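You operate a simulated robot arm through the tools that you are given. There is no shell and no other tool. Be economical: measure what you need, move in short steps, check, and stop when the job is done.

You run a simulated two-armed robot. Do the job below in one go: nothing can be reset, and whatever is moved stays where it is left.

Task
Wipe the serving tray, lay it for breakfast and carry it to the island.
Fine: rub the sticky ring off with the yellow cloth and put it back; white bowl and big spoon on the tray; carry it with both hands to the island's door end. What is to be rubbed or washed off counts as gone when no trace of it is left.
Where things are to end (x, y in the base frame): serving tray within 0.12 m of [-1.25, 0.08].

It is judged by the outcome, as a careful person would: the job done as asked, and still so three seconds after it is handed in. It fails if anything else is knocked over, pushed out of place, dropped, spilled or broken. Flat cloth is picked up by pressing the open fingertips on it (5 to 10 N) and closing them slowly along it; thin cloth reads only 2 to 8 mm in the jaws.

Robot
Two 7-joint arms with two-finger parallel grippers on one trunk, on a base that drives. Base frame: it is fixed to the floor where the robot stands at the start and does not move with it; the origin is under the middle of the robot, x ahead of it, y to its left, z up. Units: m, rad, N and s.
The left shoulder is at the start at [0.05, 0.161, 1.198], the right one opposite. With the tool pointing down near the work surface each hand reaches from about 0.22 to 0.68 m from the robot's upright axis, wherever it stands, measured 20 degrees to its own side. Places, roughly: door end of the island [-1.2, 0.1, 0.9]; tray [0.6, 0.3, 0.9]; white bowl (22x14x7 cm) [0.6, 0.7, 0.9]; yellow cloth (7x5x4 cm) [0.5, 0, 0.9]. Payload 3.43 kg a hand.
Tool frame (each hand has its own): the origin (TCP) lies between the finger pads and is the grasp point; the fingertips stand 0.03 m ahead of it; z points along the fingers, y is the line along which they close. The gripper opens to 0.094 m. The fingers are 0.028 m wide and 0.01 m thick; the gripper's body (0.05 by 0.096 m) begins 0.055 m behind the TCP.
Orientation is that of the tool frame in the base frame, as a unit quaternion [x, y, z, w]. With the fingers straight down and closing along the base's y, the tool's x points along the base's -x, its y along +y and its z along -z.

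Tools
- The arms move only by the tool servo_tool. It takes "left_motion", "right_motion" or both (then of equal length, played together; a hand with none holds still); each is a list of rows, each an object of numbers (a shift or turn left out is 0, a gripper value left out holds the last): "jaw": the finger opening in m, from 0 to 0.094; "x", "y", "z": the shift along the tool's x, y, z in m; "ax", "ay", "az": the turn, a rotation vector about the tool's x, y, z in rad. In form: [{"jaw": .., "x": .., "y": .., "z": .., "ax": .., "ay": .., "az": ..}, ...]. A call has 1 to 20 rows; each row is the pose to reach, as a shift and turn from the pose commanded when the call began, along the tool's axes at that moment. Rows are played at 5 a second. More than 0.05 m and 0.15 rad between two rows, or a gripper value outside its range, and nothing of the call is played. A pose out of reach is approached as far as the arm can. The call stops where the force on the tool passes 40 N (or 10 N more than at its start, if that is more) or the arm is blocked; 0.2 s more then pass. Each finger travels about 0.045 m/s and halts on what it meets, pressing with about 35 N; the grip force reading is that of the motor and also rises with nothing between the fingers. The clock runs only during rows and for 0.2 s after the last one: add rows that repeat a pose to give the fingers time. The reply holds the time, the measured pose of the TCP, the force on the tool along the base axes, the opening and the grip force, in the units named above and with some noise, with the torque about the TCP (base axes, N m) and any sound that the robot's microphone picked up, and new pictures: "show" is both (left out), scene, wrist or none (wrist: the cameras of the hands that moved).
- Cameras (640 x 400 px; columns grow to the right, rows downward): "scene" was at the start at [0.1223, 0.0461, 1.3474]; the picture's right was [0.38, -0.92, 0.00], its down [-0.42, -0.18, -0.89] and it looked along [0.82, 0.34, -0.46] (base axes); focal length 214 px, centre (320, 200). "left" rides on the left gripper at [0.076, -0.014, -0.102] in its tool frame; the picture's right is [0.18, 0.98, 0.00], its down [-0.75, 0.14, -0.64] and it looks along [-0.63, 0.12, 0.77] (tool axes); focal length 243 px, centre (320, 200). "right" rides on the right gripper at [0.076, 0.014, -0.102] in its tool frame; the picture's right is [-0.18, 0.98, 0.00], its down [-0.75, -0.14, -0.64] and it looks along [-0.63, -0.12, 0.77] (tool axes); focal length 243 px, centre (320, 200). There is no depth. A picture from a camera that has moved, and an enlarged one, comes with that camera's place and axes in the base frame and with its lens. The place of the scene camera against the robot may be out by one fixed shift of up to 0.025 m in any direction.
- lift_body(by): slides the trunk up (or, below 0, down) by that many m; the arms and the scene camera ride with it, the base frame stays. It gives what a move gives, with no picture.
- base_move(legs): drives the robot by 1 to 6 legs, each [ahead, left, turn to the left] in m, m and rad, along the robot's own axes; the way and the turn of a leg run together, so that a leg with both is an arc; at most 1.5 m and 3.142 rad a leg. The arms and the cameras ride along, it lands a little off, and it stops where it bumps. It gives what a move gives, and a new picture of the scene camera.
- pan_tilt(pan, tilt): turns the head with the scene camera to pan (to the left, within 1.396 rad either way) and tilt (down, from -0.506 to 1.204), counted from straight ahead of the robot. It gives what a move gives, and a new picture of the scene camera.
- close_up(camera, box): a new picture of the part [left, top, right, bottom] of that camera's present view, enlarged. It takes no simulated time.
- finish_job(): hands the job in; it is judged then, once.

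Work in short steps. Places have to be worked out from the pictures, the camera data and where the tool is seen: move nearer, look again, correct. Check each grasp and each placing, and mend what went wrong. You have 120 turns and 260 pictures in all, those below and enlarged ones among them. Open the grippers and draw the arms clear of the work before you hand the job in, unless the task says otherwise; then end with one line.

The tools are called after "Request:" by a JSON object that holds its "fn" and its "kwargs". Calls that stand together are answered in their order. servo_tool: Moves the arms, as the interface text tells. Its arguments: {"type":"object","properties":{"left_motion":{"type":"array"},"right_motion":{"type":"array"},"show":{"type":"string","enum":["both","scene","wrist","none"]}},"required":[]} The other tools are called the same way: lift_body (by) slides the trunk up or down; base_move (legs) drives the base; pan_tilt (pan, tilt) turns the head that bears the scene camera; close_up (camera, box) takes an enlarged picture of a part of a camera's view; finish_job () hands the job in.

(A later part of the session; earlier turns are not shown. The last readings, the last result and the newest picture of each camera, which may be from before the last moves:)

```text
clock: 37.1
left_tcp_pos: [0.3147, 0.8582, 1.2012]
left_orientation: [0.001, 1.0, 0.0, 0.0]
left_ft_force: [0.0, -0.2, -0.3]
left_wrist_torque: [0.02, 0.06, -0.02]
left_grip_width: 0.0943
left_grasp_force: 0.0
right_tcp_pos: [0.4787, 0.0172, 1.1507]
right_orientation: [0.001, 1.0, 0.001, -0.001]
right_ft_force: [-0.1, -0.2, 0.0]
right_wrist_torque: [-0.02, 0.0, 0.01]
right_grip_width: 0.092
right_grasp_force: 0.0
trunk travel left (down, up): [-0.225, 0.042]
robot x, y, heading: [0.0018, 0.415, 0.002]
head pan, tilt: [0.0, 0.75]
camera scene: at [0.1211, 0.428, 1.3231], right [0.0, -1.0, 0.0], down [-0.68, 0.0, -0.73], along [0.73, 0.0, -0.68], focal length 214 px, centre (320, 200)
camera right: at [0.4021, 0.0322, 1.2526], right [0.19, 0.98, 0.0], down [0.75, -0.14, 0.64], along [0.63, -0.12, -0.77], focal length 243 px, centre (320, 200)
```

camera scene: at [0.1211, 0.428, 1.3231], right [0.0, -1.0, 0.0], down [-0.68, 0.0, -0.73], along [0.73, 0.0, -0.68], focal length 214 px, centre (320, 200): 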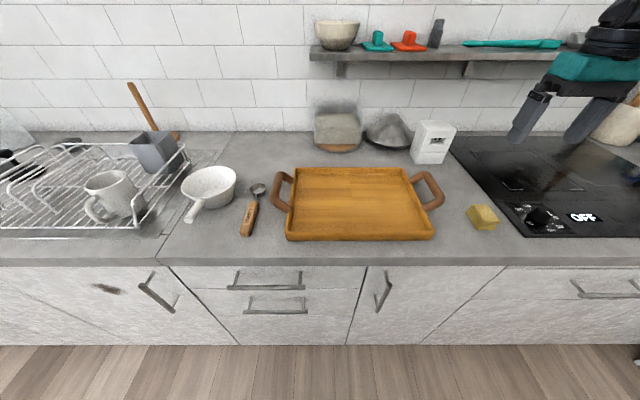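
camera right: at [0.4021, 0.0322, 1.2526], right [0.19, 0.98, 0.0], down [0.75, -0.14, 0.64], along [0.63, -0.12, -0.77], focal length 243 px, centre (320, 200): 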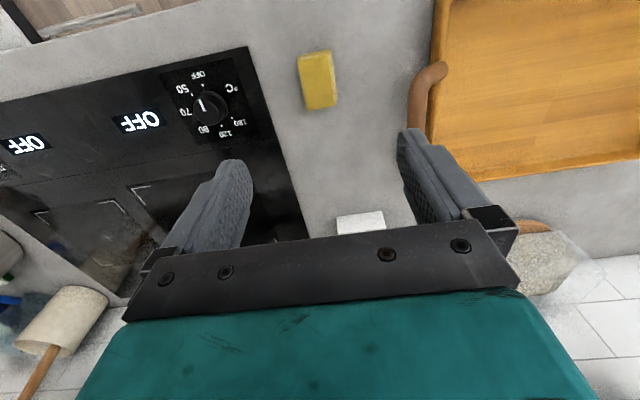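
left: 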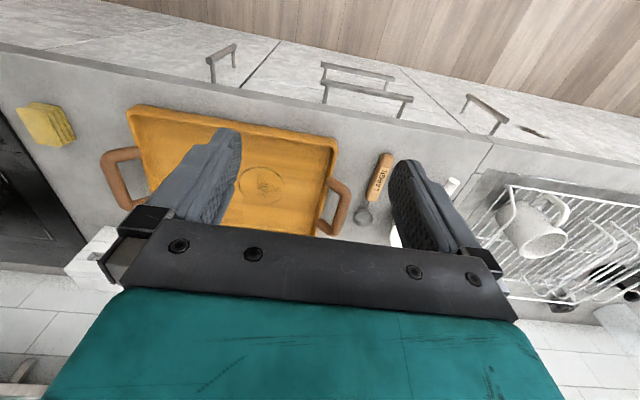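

Cloth is back in place. Next, the spoon and bowl; enlarge them.

Request:
{"fn": "close_up", "kwargs": {"camera": "scene", "box": [160, 150, 300, 245]}}

Request:
{"fn": "servo_tool", "kwargs": {"left_motion": [{"x": -0.03, "y": -0.04}, {"x": -0.06, "y": -0.08}, {"x": -0.09, "y": -0.12}, {"x": -0.12, "y": -0.16}, {"x": -0.12, "y": -0.2}], "right_motion": [{"x": 0.0, "y": 0.0}, {"x": 0.0, "y": 0.0}, {"x": 0.0, "y": 0.0}, {"x": 0.0, "y": 0.0}, {"x": 0.0, "y": 0.0}]}}

```text
4.21 times, centred on (230, 198) of scene
camera zoom: at [0.1211, 0.428, 1.3231], right [0.0, -1.0, 0.0], down [-0.68, 0.0, -0.73], along [0.73, 0.0, -0.68], focal length 903 px, centre (699, 210)
```

zoom: 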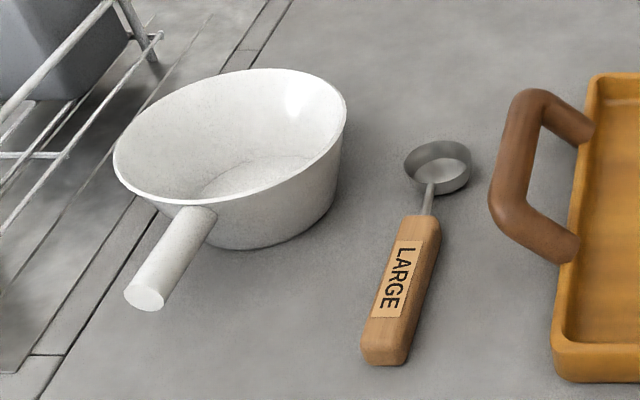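

```text
clock: 38.4
left_tcp_pos: [0.4342, 0.6589, 1.2014]
left_orientation: [0.0, 1.0, 0.0, -0.001]
left_ft_force: [0.3, -0.1, 0.7]
left_wrist_torque: [0.02, 0.0, -0.02]
left_grip_width: 0.0941
left_grasp_force: 0.0
right_tcp_pos: [0.4787, 0.0167, 1.1502]
right_orientation: [0.001, 1.0, 0.001, -0.001]
right_ft_force: [0.6, 0.5, -0.3]
right_wrist_torque: [0.04, 0.02, 0.0]
right_grip_width: 0.0918
right_grasp_force: 0.1
trunk travel left (down, up): [-0.225, 0.042]
robot x, y, heading: [0.0008, 0.4169, -0.003]
head pan, tilt: [0.0, 0.75]
camera scene: at [0.1213, 0.4269, 1.3231], right [0.0, -1.0, 0.0], down [-0.68, 0.0, -0.73], along [0.73, 0.0, -0.68], focal length 214 px, centre (320, 200)
camera right: at [0.4024, 0.0312, 1.2517], right [0.19, 0.98, 0.0], down [0.75, -0.14, 0.64], along [0.63, -0.12, -0.77], focal length 243 px, centre (320, 200)
camera left: at [0.3593, 0.644, 1.3043], right [-0.18, 0.98, 0.0], down [0.75, 0.14, 0.64], along [0.63, 0.12, -0.77], focal length 243 px, centre (320, 200)
```

scene: 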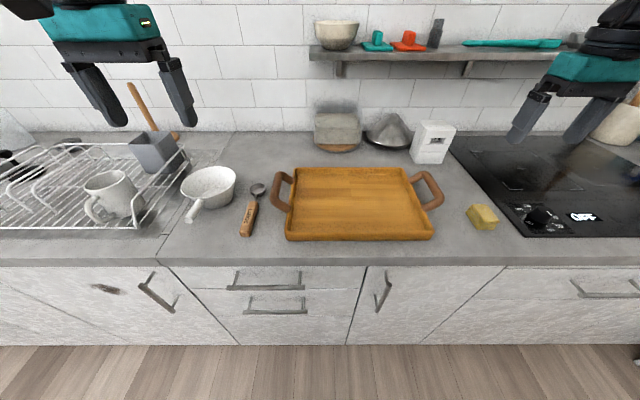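
right: 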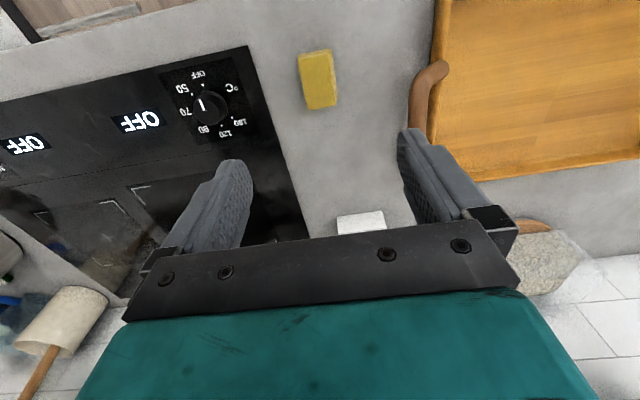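
left: 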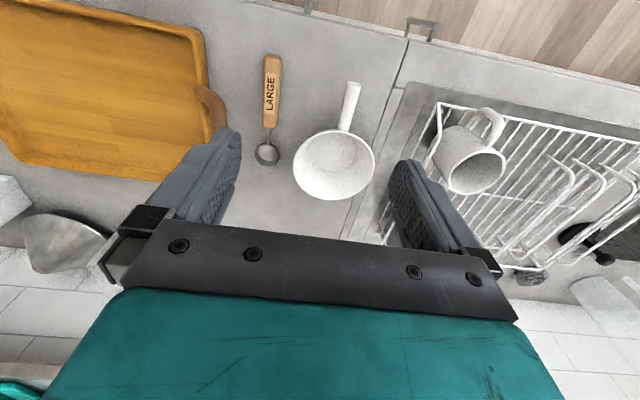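

Spoon handle spans x 0.434–0.537 at y≈0.591, parallel to x; tray's left handle starts at x≈0.49, so I will grip at x≈0.466 with a narrowed jaw. I move above it.

Request:
{"fn": "servo_tool", "kwargs": {"left_motion": [{"x": -0.016, "y": -0.034, "jaw": 0.065}, {"x": -0.032, "y": -0.067}, {"x": -0.032, "y": -0.067, "z": 0.045}, {"x": -0.032, "y": -0.067, "z": 0.09}, {"x": -0.032, "y": -0.067, "z": 0.135}, {"x": -0.032, "y": -0.067, "z": 0.18}], "show": "wrist"}}

```text
clock: 39.8
left_tcp_pos: [0.4674, 0.5917, 1.0195]
left_orientation: [0.002, 1.0, 0.0, 0.0]
left_ft_force: [-0.3, -0.4, 0.1]
left_wrist_torque: [0.04, 0.01, -0.01]
left_grip_width: 0.0648
left_grasp_force: 0.1
right_tcp_pos: [0.4784, 0.0177, 1.1505]
right_orientation: [0.0, 1.0, 0.001, 0.001]
right_ft_force: [0.4, 0.0, -1.4]
right_wrist_torque: [-0.01, 0.03, -0.01]
right_grip_width: 0.092
right_grasp_force: 0.1
trunk travel left (down, up): [-0.225, 0.042]
robot x, y, heading: [0.0043, 0.4146, 0.003]
head pan, tilt: [0.0, 0.75]
camera left: at [0.3933, 0.577, 1.1224], right [-0.18, 0.98, 0.0], down [0.75, 0.14, 0.64], along [0.63, 0.12, -0.77], focal length 243 px, centre (320, 200)
```

left: 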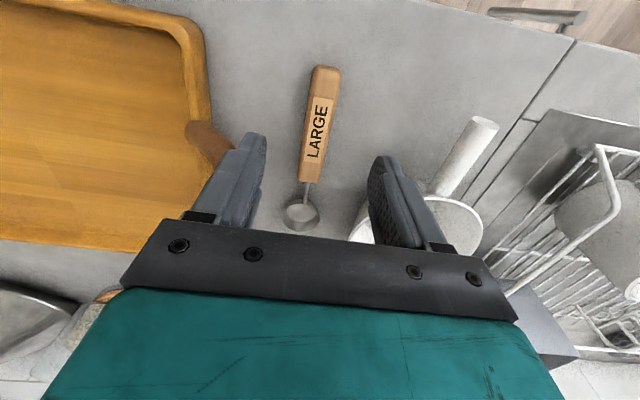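

Aligned. Descend and grip the spoon handle.

Request:
{"fn": "servo_tool", "kwargs": {"left_motion": [{"y": -0.0015, "z": 0.04}, {"y": -0.0015, "z": 0.075}, {"y": -0.0015, "z": 0.087}, {"y": -0.0015, "z": 0.087, "jaw": 0.04}, {"y": -0.0015, "z": 0.087, "jaw": 0.02}, {"y": -0.0015, "z": 0.087, "jaw": 0.0}, {"y": -0.0015, "z": 0.087}, {"y": -0.0015, "z": 0.087}, {"y": -0.0015, "z": 0.06}], "show": "wrist"}}

```text
clock: 41.8
left_tcp_pos: [0.4614, 0.5937, 0.9629]
left_orientation: [0.002, 1.0, 0.0, 0.0]
left_ft_force: [-0.6, -0.6, -0.8]
left_wrist_torque: [-0.01, 0.02, 0.02]
left_grip_width: 0.0229
left_grasp_force: 34.6
left hand out of reach, approached as far as the arm can: row 2, 3, 4, 5, 6, 7, 8, 9
right_tcp_pos: [0.4787, 0.0176, 1.1491]
right_orientation: [0.0, 1.0, 0.001, 0.0]
right_ft_force: [0.1, -0.1, -0.6]
right_wrist_torque: [0.02, 0.03, -0.02]
right_grip_width: 0.0921
right_grasp_force: 0.1
trunk travel left (down, up): [-0.225, 0.042]
robot x, y, heading: [-0.0003, 0.4161, -0.001]
head pan, tilt: [0.0, 0.75]
camera left: at [0.3867, 0.579, 1.0659], right [-0.18, 0.98, 0.0], down [0.75, 0.14, 0.64], along [0.63, 0.12, -0.77], focal length 243 px, centre (320, 200)
```

left: 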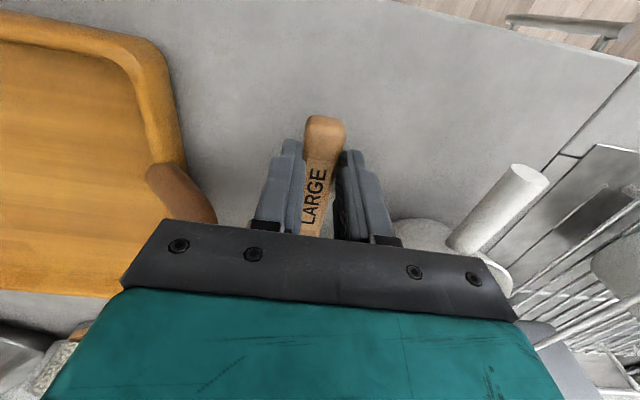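

Gripped at 23 mm (though the arm met a limit). Lift carefully and check.

Request:
{"fn": "servo_tool", "kwargs": {"left_motion": [{"z": -0.03}, {"z": -0.06}, {"z": -0.09}], "show": "both"}}

```text
clock: 42.5
left_tcp_pos: [0.4609, 0.5926, 1.053]
left_orientation: [0.001, 1.0, 0.0, 0.0]
left_ft_force: [-0.8, -0.2, -0.6]
left_wrist_torque: [-0.01, 0.05, 0.03]
left_grip_width: 0.0227
left_grasp_force: 35.5
right_tcp_pos: [0.4793, 0.0176, 1.1496]
right_orientation: [0.001, 1.0, 0.001, 0.001]
right_ft_force: [-0.6, 0.6, 0.4]
right_wrist_torque: [-0.01, 0.02, 0.0]
right_grip_width: 0.092
right_grasp_force: 0.1
trunk travel left (down, up): [-0.225, 0.042]
robot x, y, heading: [-0.0014, 0.4164, 0.001]
head pan, tilt: [0.0, 0.75]
camera scene: at [0.1212, 0.4274, 1.3231], right [0.0, -1.0, 0.0], down [-0.68, 0.0, -0.73], along [0.73, 0.0, -0.68], focal length 214 px, centre (320, 200)
camera left: at [0.3864, 0.5784, 1.1564], right [-0.18, 0.98, 0.0], down [0.75, 0.14, 0.64], along [0.63, 0.12, -0.77], focal length 243 px, centre (320, 200)
```

scene: 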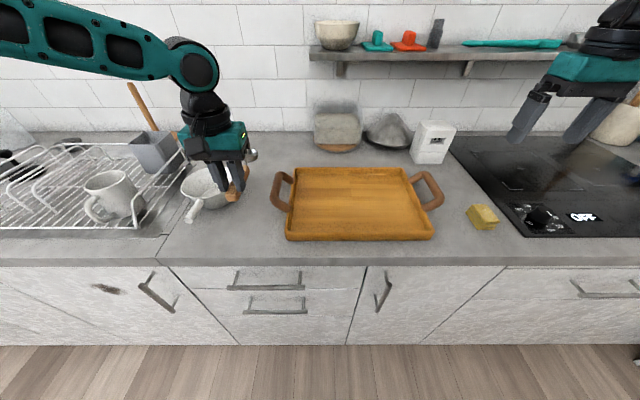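
left: 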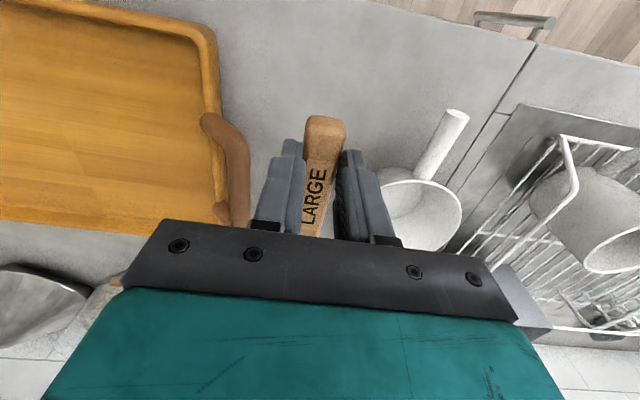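

The spoon is held. I raise it, and lower the trunk a bit so that the left arm has more downward reach.

Request:
{"fn": "servo_tool", "kwargs": {"left_motion": [{"z": -0.04}, {"z": -0.08}], "right_motion": [{"z": -0.03}, {"z": -0.06}], "show": "none"}}

Request:
{"fn": "lift_body", "kwargs": {"by": -0.08}}

Request:
{"fn": "servo_tool", "kwargs": {"left_motion": [{"y": -0.04, "x": -0.005}, {"y": -0.08, "x": -0.01}, {"y": -0.12, "x": -0.012}, {"y": -0.138, "x": -0.012}], "show": "both"}}

```text
clock: 43.1
left_tcp_pos: [0.4637, 0.5916, 1.1331]
left_orientation: [0.001, 1.0, 0.001, -0.001]
left_ft_force: [-0.1, 0.0, -1.9]
left_wrist_torque: [-0.01, 0.07, -0.01]
left_grip_width: 0.023
left_grasp_force: 35.2
right_tcp_pos: [0.4783, 0.0152, 1.2115]
right_orientation: [0.002, 1.0, 0.0, 0.0]
right_ft_force: [0.1, -0.9, -0.3]
right_wrist_torque: [-0.01, 0.0, -0.01]
right_grip_width: 0.0923
right_grasp_force: 0.1
trunk travel left (down, up): [-0.225, 0.042]
robot x, y, heading: [0.0018, 0.4136, -0.002]
head pan, tilt: [0.0, 0.75]
```

```text
clock: 44.3
left_tcp_pos: [0.4647, 0.5909, 1.0525]
left_orientation: [0.0, 1.0, 0.0, 0.001]
left_ft_force: [0.0, -0.3, 0.1]
left_wrist_torque: [-0.01, 0.01, -0.01]
left_grip_width: 0.0227
left_grasp_force: 35.0
right_tcp_pos: [0.4785, 0.0161, 1.1291]
right_orientation: [0.001, 1.0, 0.001, 0.001]
right_ft_force: [0.1, 0.2, 0.7]
right_wrist_torque: [0.01, 0.02, 0.0]
right_grip_width: 0.092
right_grasp_force: 0.1
trunk travel left (down, up): [-0.145, 0.122]
robot x, y, heading: [-0.0012, 0.4177, -0.001]
head pan, tilt: [0.0, 0.75]
```

```text
clock: 45.3
left_tcp_pos: [0.4385, 0.5353, 1.048]
left_orientation: [0.002, 1.0, 0.001, 0.0]
left_ft_force: [-1.0, 0.5, -0.6]
left_wrist_torque: [0.0, 0.02, 0.0]
left_grip_width: 0.0228
left_grasp_force: 35.3
left hand out of reach, approached as far as the arm can: row 2, 3, 4
right_tcp_pos: [0.4784, 0.0169, 1.1315]
right_orientation: [0.001, 1.0, 0.002, 0.0]
right_ft_force: [0.3, 0.0, -0.6]
right_wrist_torque: [-0.01, 0.01, 0.02]
right_grip_width: 0.092
right_grasp_force: 0.0
trunk travel left (down, up): [-0.145, 0.122]
robot x, y, heading: [-0.0006, 0.4142, -0.003]
head pan, tilt: [0.0, 0.75]
camera scene: at [0.1217, 0.4276, 1.2431], right [0.0, -1.0, 0.0], down [-0.68, 0.0, -0.73], along [0.73, 0.0, -0.68], focal length 214 px, centre (320, 200)
camera left: at [0.3635, 0.5206, 1.1504], right [-0.18, 0.98, 0.0], down [0.75, 0.14, 0.64], along [0.63, 0.12, -0.77], focal length 243 px, centre (320, 200)
```

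scene: 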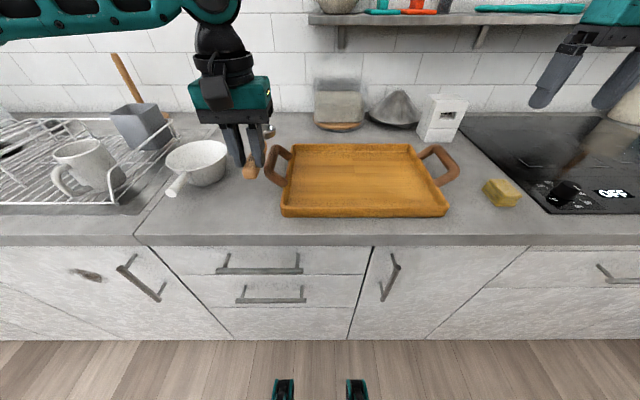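
left: 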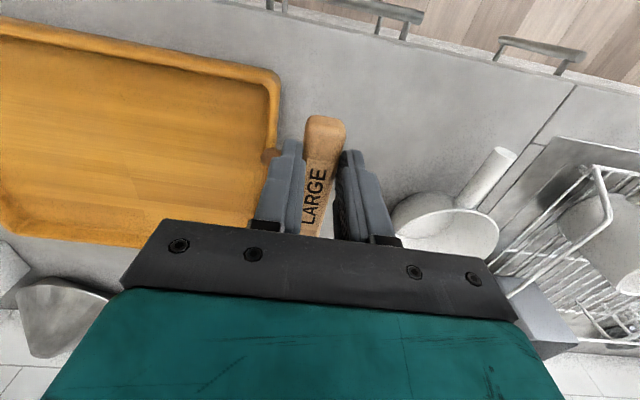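

The left arm hits its limit towards the midline, so I reposition the base (back and right) to put the tray's left part in its comfortable zone, and restore the trunk height.

Request:
{"fn": "lift_body", "kwargs": {"by": 0.08}}

Request:
{"fn": "base_move", "kwargs": {"legs": [[-0.1, 0, 0], [0, -0.2, 0]]}}

```text
clock: 46.5
left_tcp_pos: [0.4389, 0.5358, 1.1281]
left_orientation: [0.001, 1.0, 0.0, 0.001]
left_ft_force: [-1.0, 0.5, -0.2]
left_wrist_torque: [-0.01, 0.03, -0.01]
left_grip_width: 0.0229
left_grasp_force: 35.2
right_tcp_pos: [0.4792, 0.0174, 1.2105]
right_orientation: [0.0, 1.0, 0.001, 0.0]
right_ft_force: [-0.2, 0.6, 0.6]
right_wrist_torque: [0.02, 0.02, 0.0]
right_grip_width: 0.092
right_grasp_force: 0.1
trunk travel left (down, up): [-0.225, 0.042]
robot x, y, heading: [0.0008, 0.4155, -0.001]
head pan, tilt: [0.0, 0.75]
```

```text
clock: 48.9
left_tcp_pos: [0.3365, 0.3367, 1.1283]
left_orientation: [-0.003, 1.0, -0.001, 0.0]
left_ft_force: [-0.1, -0.5, -1.5]
left_wrist_torque: [0.01, 0.04, -0.02]
left_grip_width: 0.0225
left_grasp_force: 34.9
right_tcp_pos: [0.3799, -0.1801, 1.2107]
right_orientation: [-0.002, 1.0, 0.001, 0.0]
right_ft_force: [0.9, -0.7, -0.3]
right_wrist_torque: [0.05, 0.0, -0.02]
right_grip_width: 0.0918
right_grasp_force: 0.1
trunk travel left (down, up): [-0.225, 0.042]
robot x, y, heading: [-0.1007, 0.2126, 0.005]
head pan, tilt: [0.0, 0.75]
camera scene: at [0.0201, 0.2276, 1.3231], right [0.0, -1.0, 0.0], down [-0.68, 0.0, -0.73], along [0.73, 0.0, -0.68], focal length 214 px, centre (320, 200)
```

scene: 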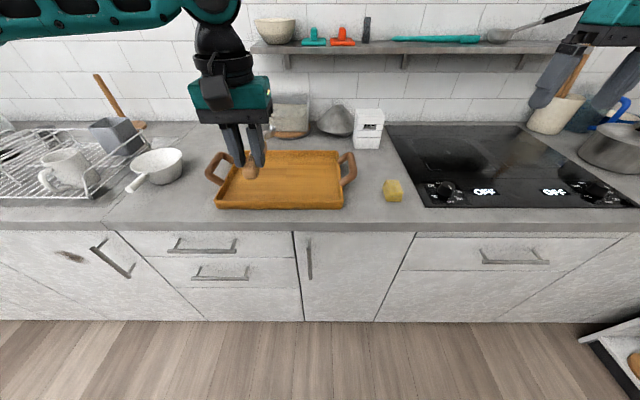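

Now move the spoon over the tray's left part.

Request:
{"fn": "servo_tool", "kwargs": {"left_motion": [{"x": -0.03, "y": 0.025}, {"x": -0.06, "y": 0.05}, {"x": -0.09, "y": 0.075}, {"x": -0.12, "y": 0.1}, {"x": -0.145, "y": 0.113}, {"x": -0.145, "y": 0.113, "z": 0.04}, {"x": -0.145, "y": 0.113, "z": 0.08}, {"x": -0.145, "y": 0.113, "z": 0.12}]}}

```text
clock: 50.6
left_tcp_pos: [0.4464, 0.4691, 1.0184]
left_orientation: [-0.002, 1.0, -0.001, 0.001]
left_ft_force: [0.2, 0.7, -0.5]
left_wrist_torque: [0.03, 0.02, 0.04]
left_grip_width: 0.0229
left_grasp_force: 35.0
left hand out of reach, approached as far as the arm can: row 4, 5, 6, 7, 8
right_tcp_pos: [0.3804, -0.1801, 1.2117]
right_orientation: [-0.002, 1.0, 0.0, 0.0]
right_ft_force: [0.3, -0.8, 0.3]
right_wrist_torque: [0.01, 0.01, 0.02]
right_grip_width: 0.092
right_grasp_force: 0.0
trunk travel left (down, up): [-0.225, 0.042]
robot x, y, heading: [-0.0973, 0.2183, 0.006]
head pan, tilt: [0.0, 0.75]
camera scene: at [0.0202, 0.2285, 1.3231], right [0.0, -1.0, 0.0], down [-0.68, 0.0, -0.73], along [0.73, 0.0, -0.68], focal length 214 px, centre (320, 200)
camera left: at [0.3707, 0.4543, 1.121], right [-0.19, 0.98, 0.0], down [0.75, 0.15, 0.64], along [0.63, 0.12, -0.77], focal length 243 px, centre (320, 200)
```

scene: 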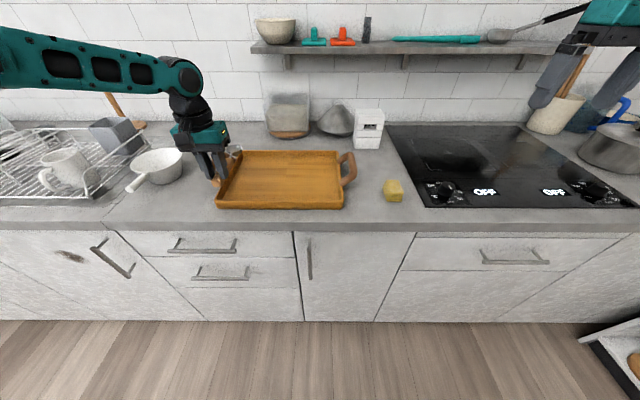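
left: 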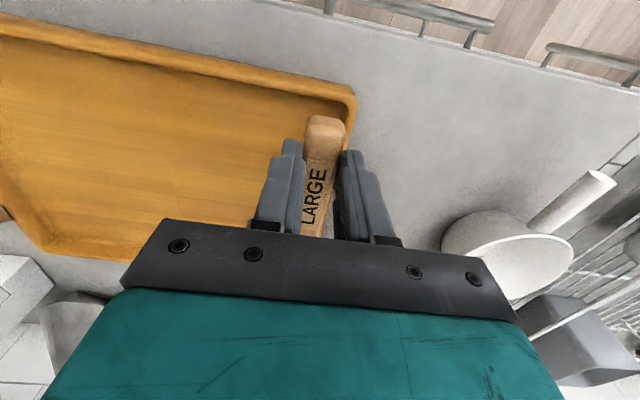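

The arm seems to hit a wrist limit; I try letting the tool yaw clockwise, which may free it.

Request:
{"fn": "servo_tool", "kwargs": {"left_motion": [{"z": -0.02, "az": 0.12}, {"z": -0.02, "az": 0.25}, {"z": -0.02, "az": 0.25}], "show": "none"}}

```text
clock: 51.5
left_tcp_pos: [0.4455, 0.4694, 1.0386]
left_orientation: [0.122, 0.992, 0.0, 0.0]
left_ft_force: [-0.4, 0.7, 0.0]
left_wrist_torque: [0.04, 0.01, 0.01]
left_grip_width: 0.023
left_grasp_force: 35.3
right_tcp_pos: [0.3789, -0.1808, 1.2105]
right_orientation: [-0.002, 1.0, 0.001, 0.0]
right_ft_force: [-0.8, 0.5, -0.4]
right_wrist_torque: [-0.01, 0.0, -0.01]
right_grip_width: 0.0922
right_grasp_force: 0.1
trunk travel left (down, up): [-0.225, 0.042]
robot x, y, heading: [-0.0995, 0.216, 0.008]
head pan, tilt: [0.0, 0.75]
```

Request:
{"fn": "servo_tool", "kwargs": {"left_motion": [{"x": -0.022, "y": -0.005}, {"x": -0.044, "y": -0.01}, {"x": -0.044, "y": -0.01}], "show": "wrist"}}

```text
clock: 52.2
left_tcp_pos: [0.4514, 0.4678, 1.0472]
left_orientation: [0.122, 0.993, 0.0, 0.001]
left_ft_force: [-0.1, -0.4, -0.9]
left_wrist_torque: [0.0, 0.02, -0.03]
left_grip_width: 0.0228
left_grasp_force: 35.3
left hand out of reach, approached as far as the arm can: row 1, 2, 3
right_tcp_pos: [0.3813, -0.1791, 1.2102]
right_orientation: [-0.001, 1.0, 0.0, 0.0]
right_ft_force: [-0.4, 0.3, -0.8]
right_wrist_torque: [0.02, -0.02, -0.01]
right_grip_width: 0.0922
right_grasp_force: 0.0
trunk travel left (down, up): [-0.225, 0.042]
robot x, y, heading: [-0.1023, 0.2142, 0.005]
head pan, tilt: [0.0, 0.75]
camera left: at [0.3756, 0.4712, 1.1488], right [0.06, 1.0, 0.0], down [0.76, -0.05, 0.64], along [0.64, -0.04, -0.77], focal length 243 px, centre (320, 200)
```

left: 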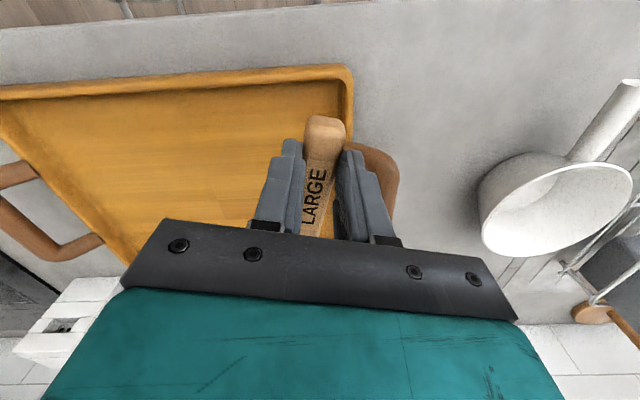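

It isn't wrist yaw. I raise the left hand and bring it to the mirror of the right arm's start pose (near midline, high) so that its posture changes to the one that works well for the right arm.

Request:
{"fn": "servo_tool", "kwargs": {"left_motion": [{"z": -0.04, "az": -0.05}, {"z": -0.08, "az": -0.1}, {"z": -0.12, "az": -0.15}, {"z": -0.16, "az": -0.2}, {"z": -0.2, "az": -0.245}, {"z": -0.2, "az": -0.245, "x": 0.013, "y": -0.043}, {"z": -0.2, "az": -0.245, "x": 0.026, "y": -0.086}, {"z": -0.2, "az": -0.245, "x": 0.04, "y": -0.128}, {"z": -0.2, "az": -0.245, "x": 0.053, "y": -0.17}, {"z": -0.2, "az": -0.245, "x": 0.066, "y": -0.213}, {"z": -0.2, "az": -0.245, "x": 0.08, "y": -0.257}], "show": "scene"}}

```text
clock: 54.6
left_tcp_pos: [0.3044, 0.3412, 1.2206]
left_orientation: [0.0, 1.0, 0.0, 0.0]
left_ft_force: [0.1, 0.7, -1.0]
left_wrist_torque: [0.0, -0.01, 0.0]
left_grip_width: 0.023
left_grasp_force: 34.8
left hand out of reach, approached as far as the arm can: row 4, 5, 6, 7, 8, 9, 10, 11
right_tcp_pos: [0.3798, -0.182, 1.2111]
right_orientation: [-0.002, 1.0, 0.0, -0.001]
right_ft_force: [-0.3, 0.2, 0.2]
right_wrist_torque: [-0.01, -0.03, 0.07]
right_grip_width: 0.0916
right_grasp_force: 0.0
trunk travel left (down, up): [-0.225, 0.042]
robot x, y, heading: [-0.1023, 0.2161, 0.007]
head pan, tilt: [0.0, 0.75]
camera scene: at [0.0198, 0.2281, 1.3232], right [0.0, -1.0, 0.0], down [-0.68, 0.0, -0.73], along [0.73, 0.0, -0.68], focal length 214 px, centre (320, 200)
```

scene: 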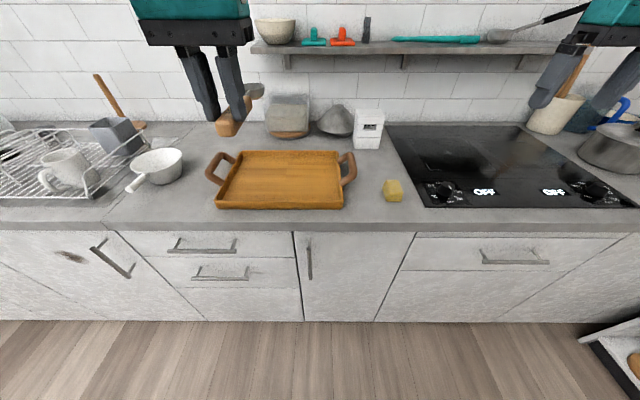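

I instead use the arm further out to its side, where it moved freely: hand out to the left, then base right/forward.

Request:
{"fn": "servo_tool", "kwargs": {"left_motion": [{"y": 0.04}, {"y": 0.08, "x": -0.015}, {"y": 0.12, "x": -0.03}, {"y": 0.16, "x": -0.045}, {"y": 0.21, "x": -0.06}, {"y": 0.21, "x": -0.06, "z": 0.04}, {"y": 0.21, "x": -0.06, "z": 0.08}, {"y": 0.21, "x": -0.06, "z": 0.12}], "show": "none"}}

```text
refused: row 5 steps farther than a row can; nothing moved
```

Request:
{"fn": "servo_tool", "kwargs": {"left_motion": [{"y": 0.04}, {"y": 0.08, "x": -0.015}, {"y": 0.12, "x": -0.03}, {"y": 0.16, "x": -0.045}, {"y": 0.2, "x": -0.06}, {"y": 0.2, "x": -0.06, "z": 0.04}, {"y": 0.2, "x": -0.06, "z": 0.08}, {"y": 0.2, "x": -0.06, "z": 0.12}], "show": "none"}}

Request:
{"fn": "base_move", "kwargs": {"legs": [[0.06, -0.09, 0]]}}

```text
clock: 56.5
left_tcp_pos: [0.3718, 0.5431, 1.1031]
left_orientation: [0.0, 1.0, -0.001, 0.001]
left_ft_force: [0.5, 0.6, -0.6]
left_wrist_torque: [0.01, 0.05, -0.05]
left_grip_width: 0.0226
left_grasp_force: 34.1
right_tcp_pos: [0.3802, -0.1803, 1.2107]
right_orientation: [-0.003, 1.0, 0.0, 0.0]
right_ft_force: [-0.1, 0.2, 0.3]
right_wrist_torque: [-0.03, 0.0, -0.01]
right_grip_width: 0.0918
right_grasp_force: 0.1
trunk travel left (down, up): [-0.225, 0.042]
robot x, y, heading: [-0.0987, 0.2137, 0.002]
head pan, tilt: [0.0, 0.75]
```

```text
clock: 57.6
left_tcp_pos: [0.4325, 0.4544, 1.104]
left_orientation: [0.0, 1.0, 0.0, 0.0]
left_ft_force: [0.8, -0.8, -0.1]
left_wrist_torque: [0.0, 0.06, 0.01]
left_grip_width: 0.0229
left_grasp_force: 34.5
right_tcp_pos: [0.4411, -0.2684, 1.2099]
right_orientation: [-0.003, 1.0, 0.001, 0.001]
right_ft_force: [-0.2, -0.5, -0.6]
right_wrist_torque: [0.0, 0.02, -0.01]
right_grip_width: 0.092
right_grasp_force: 0.1
trunk travel left (down, up): [-0.225, 0.042]
robot x, y, heading: [-0.0374, 0.1277, 0.004]
head pan, tilt: [0.0, 0.75]
camera scene: at [0.0811, 0.1401, 1.323], right [0.0, -1.0, 0.0], down [-0.68, 0.0, -0.73], along [0.73, 0.0, -0.68], focal length 214 px, centre (320, 200)
```

scene: 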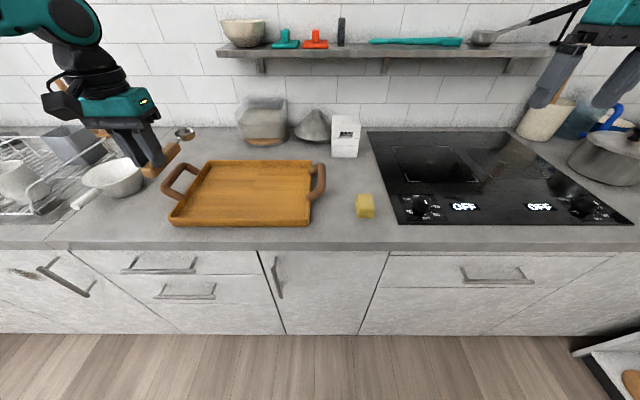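

That works. Advance over the tray's left strip and lower.

Request:
{"fn": "servo_tool", "kwargs": {"left_motion": [{"x": -0.025, "y": -0.005}, {"x": -0.05, "y": -0.012}, {"x": -0.05, "y": -0.012, "z": 0.04}, {"x": -0.05, "y": -0.012, "z": 0.08}, {"x": -0.05, "y": -0.012, "z": 0.11}]}}

```text
clock: 58.8
left_tcp_pos: [0.4816, 0.4456, 0.9923]
left_orientation: [0.0, 1.0, 0.0, 0.0]
left_ft_force: [0.5, -0.2, -0.2]
left_wrist_torque: [0.0, 0.01, 0.03]
left_grip_width: 0.0228
left_grasp_force: 35.1
right_tcp_pos: [0.441, -0.2682, 1.2103]
right_orientation: [-0.003, 1.0, 0.0, 0.001]
right_ft_force: [0.6, -0.4, -0.5]
right_wrist_torque: [-0.02, -0.02, 0.01]
right_grip_width: 0.0922
right_grasp_force: 0.0
trunk travel left (down, up): [-0.225, 0.042]
robot x, y, heading: [-0.038, 0.1262, 0.008]
head pan, tilt: [0.0, 0.75]
camera scene: at [0.0808, 0.141, 1.3231], right [0.0, -1.0, 0.0], down [-0.68, 0.0, -0.73], along [0.73, 0.0, -0.68], focal length 214 px, centre (320, 200)
camera left: at [0.4063, 0.4303, 1.0965], right [-0.18, 0.98, 0.0], down [0.75, 0.14, 0.64], along [0.63, 0.12, -0.77], focal length 243 px, centre (320, 200)
```

scene: 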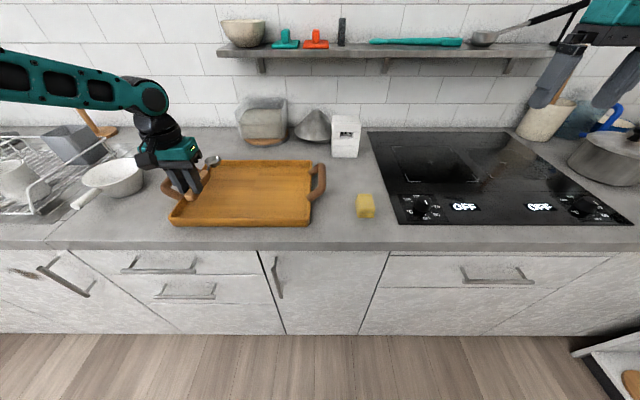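
left: 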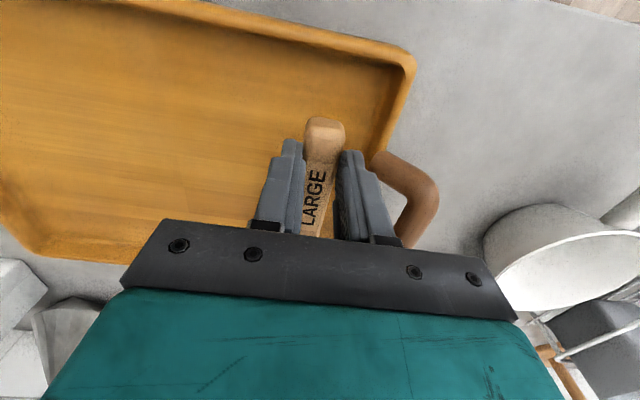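

Shift 1 cm inwards and lower to near contact.

Request:
{"fn": "servo_tool", "kwargs": {"left_motion": [{"y": -0.01, "z": 0.02}, {"y": -0.01, "z": 0.035}, {"y": -0.01, "z": 0.04}, {"y": -0.01, "z": 0.044}], "show": "wrist"}}

```text
clock: 59.8
left_tcp_pos: [0.4806, 0.4335, 0.9515]
left_orientation: [0.0, 1.0, 0.0, 0.003]
left_ft_force: [-2.0, 2.7, 14.1]
left_wrist_torque: [0.09, 0.47, -0.03]
left_grip_width: 0.0227
left_grasp_force: 35.4
right_tcp_pos: [0.4388, -0.269, 1.2122]
right_orientation: [-0.003, 1.0, 0.0, 0.001]
right_ft_force: [0.5, -0.9, -0.4]
right_wrist_torque: [0.01, 0.01, -0.02]
right_grip_width: 0.0918
right_grasp_force: 0.0
trunk travel left (down, up): [-0.225, 0.042]
robot x, y, heading: [-0.04, 0.1287, 0.009]
head pan, tilt: [0.0, 0.75]
camera left: at [0.4056, 0.4189, 1.0546], right [-0.18, 0.98, 0.0], down [0.75, 0.14, 0.65], along [0.64, 0.12, -0.76], focal length 243 px, centre (320, 200)
```

left: 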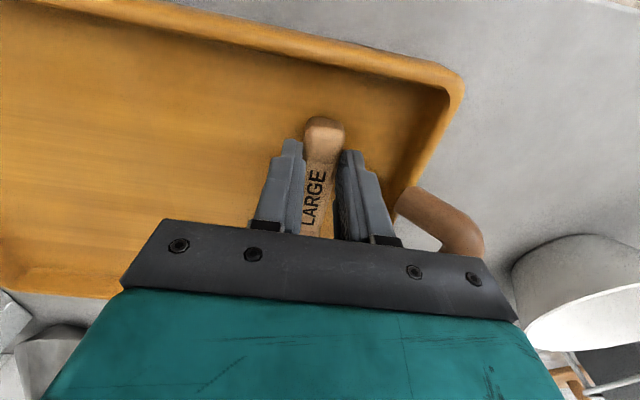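

Contact at the handle end. Back off 1.5 mm, open gently, and rise.

Request:
{"fn": "servo_tool", "kwargs": {"left_motion": [{"z": -0.0015}, {"z": -0.0015, "jaw": 0.03}, {"z": -0.0015, "jaw": 0.05}, {"z": -0.0015, "jaw": 0.05}, {"z": -0.03}, {"z": -0.07}, {"z": -0.11}, {"z": -0.15}]}}

```text
clock: 61.6
left_tcp_pos: [0.4799, 0.4373, 1.0993]
left_orientation: [-0.001, 1.0, 0.001, 0.0]
left_ft_force: [-0.6, -0.6, -0.7]
left_wrist_torque: [0.0, -0.01, 0.01]
left_grip_width: 0.0501
left_grasp_force: 0.1
right_tcp_pos: [0.4413, -0.2681, 1.211]
right_orientation: [-0.002, 1.0, 0.001, 0.001]
right_ft_force: [-0.7, 0.6, 0.8]
right_wrist_torque: [0.01, 0.01, 0.03]
right_grip_width: 0.092
right_grasp_force: 0.1
trunk travel left (down, up): [-0.225, 0.042]
robot x, y, heading: [-0.0416, 0.1282, 0.004]
head pan, tilt: [0.0, 0.75]
camera scene: at [0.0802, 0.1405, 1.3231], right [0.0, -1.0, 0.0], down [-0.68, 0.0, -0.73], along [0.73, 0.0, -0.68], focal length 214 px, centre (320, 200)
camera left: at [0.4053, 0.4219, 1.2025], right [-0.18, 0.98, 0.0], down [0.75, 0.14, 0.64], along [0.63, 0.12, -0.77], focal length 243 px, centre (320, 200)
```

scene: 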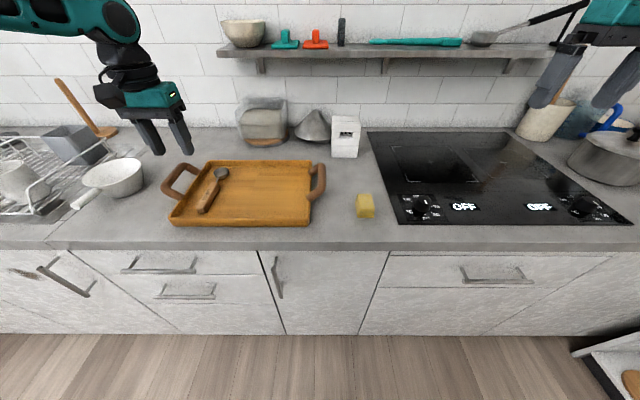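
left: 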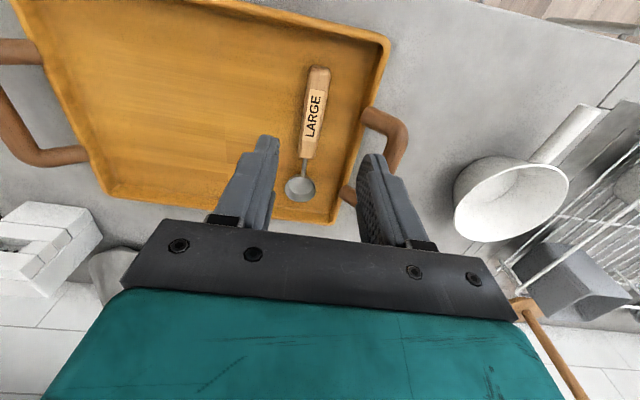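

Spoon lies on the tray. Next the bowl: rim about z 0.97, centre ≈ [0.555, 0.695], radius ≈0.07. I drive so that its near (-y) rim is in the left hand's good zone.

Request:
{"fn": "base_move", "kwargs": {"legs": [[0.04, 0.17, 0]]}}

Request:
{"fn": "servo_tool", "kwargs": {"left_motion": [{"jaw": 0.06}], "show": "wrist"}}

Request:
{"fn": "close_up", "kwargs": {"camera": "scene", "box": [120, 140, 300, 240]}}

```text
clock: 63.1
left_tcp_pos: [0.5192, 0.6022, 1.1]
left_orientation: [0.001, 1.0, -0.001, 0.0]
left_ft_force: [0.1, 0.1, -1.0]
left_wrist_torque: [-0.03, -0.02, 0.03]
left_grip_width: 0.0497
left_grasp_force: 0.0
right_tcp_pos: [0.4784, -0.1014, 1.2109]
right_orientation: [-0.001, 1.0, 0.0, 0.0]
right_ft_force: [0.1, 0.5, 0.1]
right_wrist_torque: [-0.02, 0.0, 0.0]
right_grip_width: 0.092
right_grasp_force: 0.1
trunk travel left (down, up): [-0.225, 0.042]
robot x, y, heading: [-0.0038, 0.2943, 0.002]
head pan, tilt: [0.0, 0.75]
camera scene: at [0.1186, 0.3076, 1.3231], right [0.0, -1.0, 0.0], down [-0.68, 0.0, -0.73], along [0.73, 0.0, -0.68], focal length 214 px, centre (320, 200)
```

scene: 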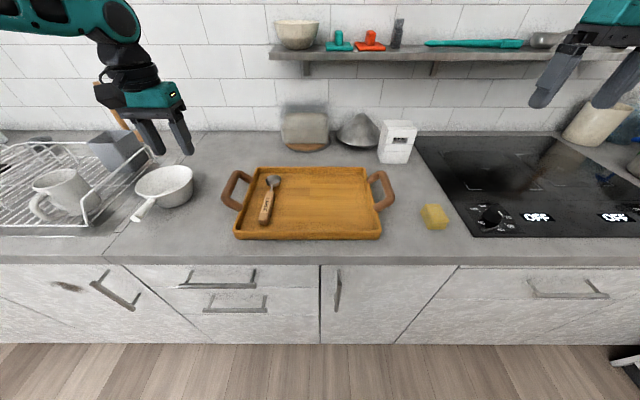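

```text
clock: 63.5
left_tcp_pos: [0.5188, 0.6018, 1.0987]
left_orientation: [0.0, 1.0, 0.0, 0.0]
left_ft_force: [0.2, 0.0, 0.6]
left_wrist_torque: [-0.02, -0.02, 0.0]
left_grip_width: 0.0601
left_grasp_force: 0.1
right_tcp_pos: [0.4771, -0.1023, 1.2112]
right_orientation: [-0.001, 1.0, 0.001, 0.001]
right_ft_force: [0.2, -0.4, -0.2]
right_wrist_torque: [0.0, -0.02, -0.03]
right_grip_width: 0.092
right_grasp_force: 0.0
trunk travel left (down, up): [-0.225, 0.042]
robot x, y, heading: [-0.0019, 0.2969, 0.004]
head pan, tilt: [0.0, 0.75]
camera left: at [0.4442, 0.5876, 1.2019], right [-0.18, 0.98, 0.0], down [0.75, 0.14, 0.64], along [0.63, 0.12, -0.77], focal length 243 px, centre (320, 200)
```

left: 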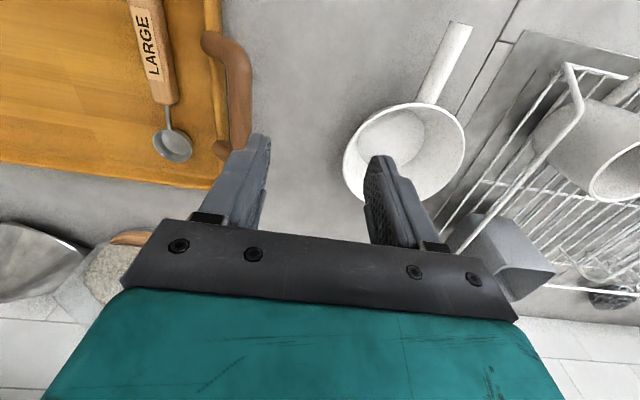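

```text
3.56 times, centred on (210, 190) of scene
camera zoom: at [0.1184, 0.307, 1.3231], right [0.0, -1.0, 0.0], down [-0.68, 0.0, -0.73], along [0.73, 0.0, -0.68], focal length 763 px, centre (711, 236)
```

zoom: 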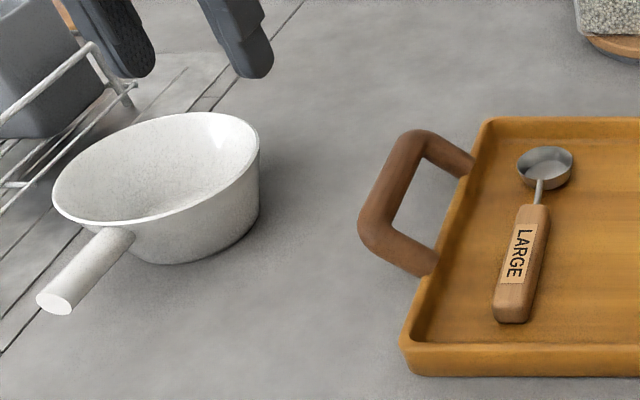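

Rim centre ≈ [0.556, 0.703], radius ≈0.069, wall slope ≈0.35 rad. I tilt the hand to match the wall and line up above the near rim.

Request:
{"fn": "servo_tool", "kwargs": {"left_motion": [{"x": -0.012, "y": 0.004, "ax": -0.12, "jaw": 0.055}, {"x": -0.025, "y": 0.008, "ax": -0.24}, {"x": -0.037, "y": 0.011, "ax": -0.35}, {"x": -0.037, "y": 0.011, "z": 0.04, "ax": -0.35}, {"x": -0.037, "y": 0.011, "z": 0.076, "ax": -0.35}]}}

```text
clock: 64.7
left_tcp_pos: [0.5466, 0.6171, 1.0268]
left_orientation: [0.001, 0.985, 0.174, 0.001]
left_ft_force: [0.9, -0.4, 0.2]
left_wrist_torque: [0.01, 0.01, 0.02]
left_grip_width: 0.0551
left_grasp_force: 0.1
left hand out of reach, approached as far as the arm can: row 5
right_tcp_pos: [0.4784, -0.1028, 1.2102]
right_orientation: [-0.001, 1.0, 0.001, 0.0]
right_ft_force: [-0.1, 0.1, 0.3]
right_wrist_torque: [-0.02, -0.03, 0.01]
right_grip_width: 0.0921
right_grasp_force: 0.1
trunk travel left (down, up): [-0.225, 0.042]
robot x, y, heading: [-0.0038, 0.299, 0.001]
head pan, tilt: [0.0, 0.75]
camera scene: at [0.1185, 0.307, 1.3231], right [0.0, -1.0, 0.0], down [-0.68, 0.0, -0.73], along [0.73, 0.0, -0.68], focal length 214 px, centre (320, 200)
camera left: at [0.4714, 0.5691, 1.1176], right [-0.18, 0.92, 0.34], down [0.75, -0.09, 0.65], along [0.63, 0.37, -0.68], focal length 243 px, centre (320, 200)
```

scene: 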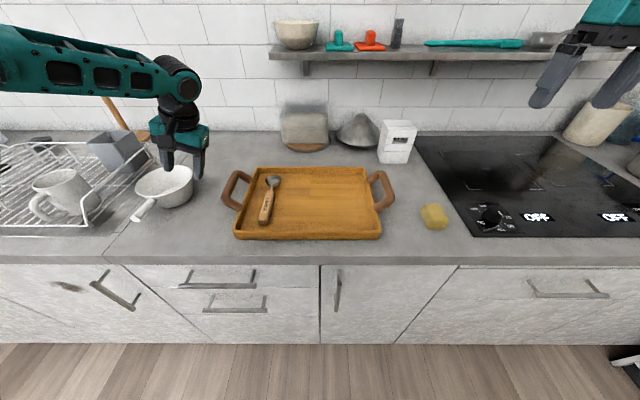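
left: 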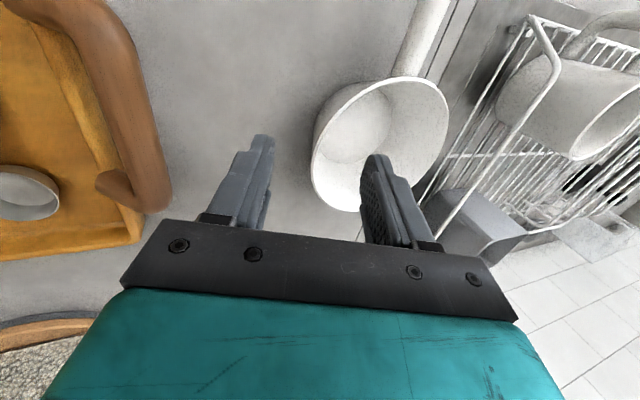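

Reach is at its limit, so I bring the base 5 cm forward (tips are still above the rim).

Request:
{"fn": "servo_tool", "kwargs": {"left_motion": [{"z": -0.03, "x": 0.03}], "show": "none"}}

Request:
{"fn": "base_move", "kwargs": {"legs": [[0.06, 0.0, 0]]}}

```text
clock: 65.1
left_tcp_pos: [0.5127, 0.608, 1.0555]
left_orientation: [0.0, 0.985, 0.174, 0.0]
left_ft_force: [0.3, -0.8, 0.7]
left_wrist_torque: [-0.01, -0.03, 0.05]
left_grip_width: 0.0547
left_grasp_force: 0.2
right_tcp_pos: [0.4762, -0.1018, 1.2125]
right_orientation: [-0.002, 1.0, 0.001, 0.001]
right_ft_force: [-0.6, 0.4, -0.3]
right_wrist_torque: [0.0, -0.03, -0.03]
right_grip_width: 0.0919
right_grasp_force: 0.0
trunk travel left (down, up): [-0.225, 0.042]
robot x, y, heading: [0.001, 0.2984, -0.002]
head pan, tilt: [0.0, 0.75]
```

```text
clock: 66.1
left_tcp_pos: [0.5745, 0.6073, 1.0544]
left_orientation: [0.002, 0.985, 0.174, 0.0]
left_ft_force: [0.5, 0.6, -1.0]
left_wrist_torque: [-0.02, 0.03, -0.02]
left_grip_width: 0.0548
left_grasp_force: 0.0
right_tcp_pos: [0.538, -0.1021, 1.2111]
right_orientation: [-0.001, 1.0, 0.001, 0.0]
right_ft_force: [-0.2, 0.3, -0.3]
right_wrist_torque: [-0.01, 0.02, 0.0]
right_grip_width: 0.0918
right_grasp_force: 0.0
trunk travel left (down, up): [-0.225, 0.042]
robot x, y, heading: [0.0536, 0.2985, 0.002]
head pan, tilt: [0.0, 0.75]
camera scene: at [0.1788, 0.3072, 1.323], right [0.0, -1.0, 0.0], down [-0.68, 0.0, -0.73], along [0.73, 0.0, -0.68], focal length 214 px, centre (320, 200)
```

scene: 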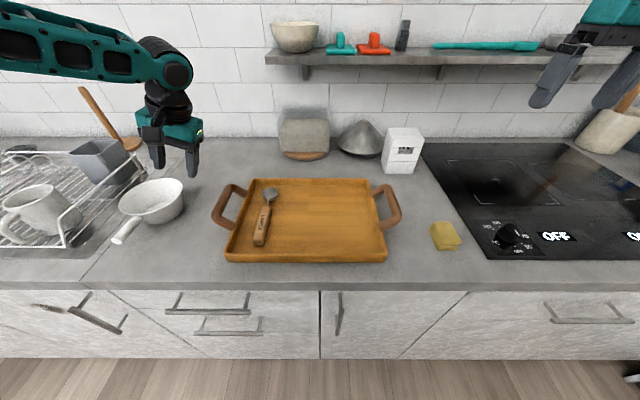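

Request:
{"fn": "servo_tool", "kwargs": {"left_motion": [{"x": 0.0185, "y": -0.005, "z": 0.02}, {"x": 0.0185, "y": -0.005, "z": 0.05}], "show": "both"}}

```text
clock: 66.7
left_tcp_pos: [0.5543, 0.6204, 1.0062]
left_orientation: [0.001, 0.985, 0.174, 0.0]
left_ft_force: [0.5, 0.2, 0.0]
left_wrist_torque: [0.02, 0.03, -0.06]
left_grip_width: 0.0553
left_grasp_force: 0.1
right_tcp_pos: [0.5376, -0.1027, 1.211]
right_orientation: [-0.002, 1.0, 0.001, 0.0]
right_ft_force: [-0.3, 0.3, -0.8]
right_wrist_torque: [0.04, 0.03, 0.01]
right_grip_width: 0.0919
right_grasp_force: 0.1
trunk travel left (down, up): [-0.225, 0.042]
robot x, y, heading: [0.0618, 0.2977, 0.005]
head pan, tilt: [0.0, 0.75]
camera scene: at [0.1782, 0.3074, 1.3231], right [0.0, -1.0, 0.0], down [-0.68, 0.0, -0.73], along [0.73, 0.0, -0.68], focal length 214 px, centre (320, 200)
camera left: at [0.4788, 0.5711, 1.0977], right [-0.18, 0.92, 0.34], down [0.75, -0.09, 0.65], along [0.63, 0.37, -0.68], focal length 243 px, centre (320, 200)
```

scene: 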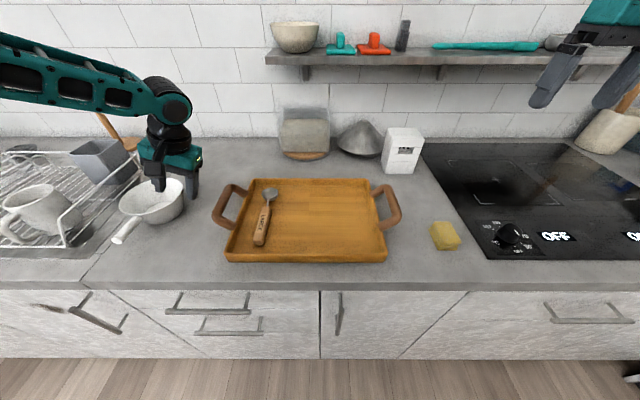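
left: 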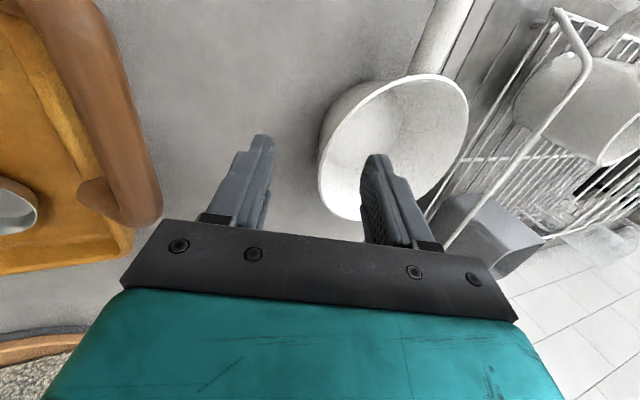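

Rim passes midway between the fingers. Advance along the wall and close.

Request:
{"fn": "servo_tool", "kwargs": {"left_motion": [{"z": 0.03}, {"z": 0.055}, {"z": 0.055, "jaw": 0.03}, {"z": 0.055, "jaw": 0.01}, {"z": 0.055, "jaw": 0.0}, {"z": 0.055}, {"z": 0.055}], "show": "wrist"}}

```text
clock: 68.3
left_tcp_pos: [0.5552, 0.6375, 0.956]
left_orientation: [0.001, 0.985, 0.174, 0.002]
left_ft_force: [1.2, 3.8, 9.7]
left_wrist_torque: [0.57, 0.23, -0.22]
left_grip_width: 0.0086
left_grasp_force: 35.2
right_tcp_pos: [0.5378, -0.1015, 1.2128]
right_orientation: [-0.001, 1.0, 0.001, 0.0]
right_ft_force: [-0.1, -0.5, -1.1]
right_wrist_torque: [0.0, 0.0, -0.03]
right_grip_width: 0.0918
right_grasp_force: 0.2
trunk travel left (down, up): [-0.225, 0.042]
robot x, y, heading: [0.0572, 0.293, 0.007]
head pan, tilt: [0.0, 0.75]
camera left: at [0.4797, 0.5897, 1.048], right [-0.18, 0.92, 0.34], down [0.75, -0.09, 0.65], along [0.63, 0.37, -0.68], focal length 243 px, centre (320, 200)
```

left: 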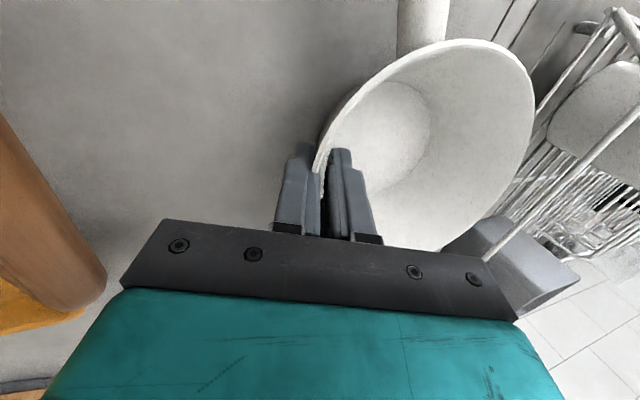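

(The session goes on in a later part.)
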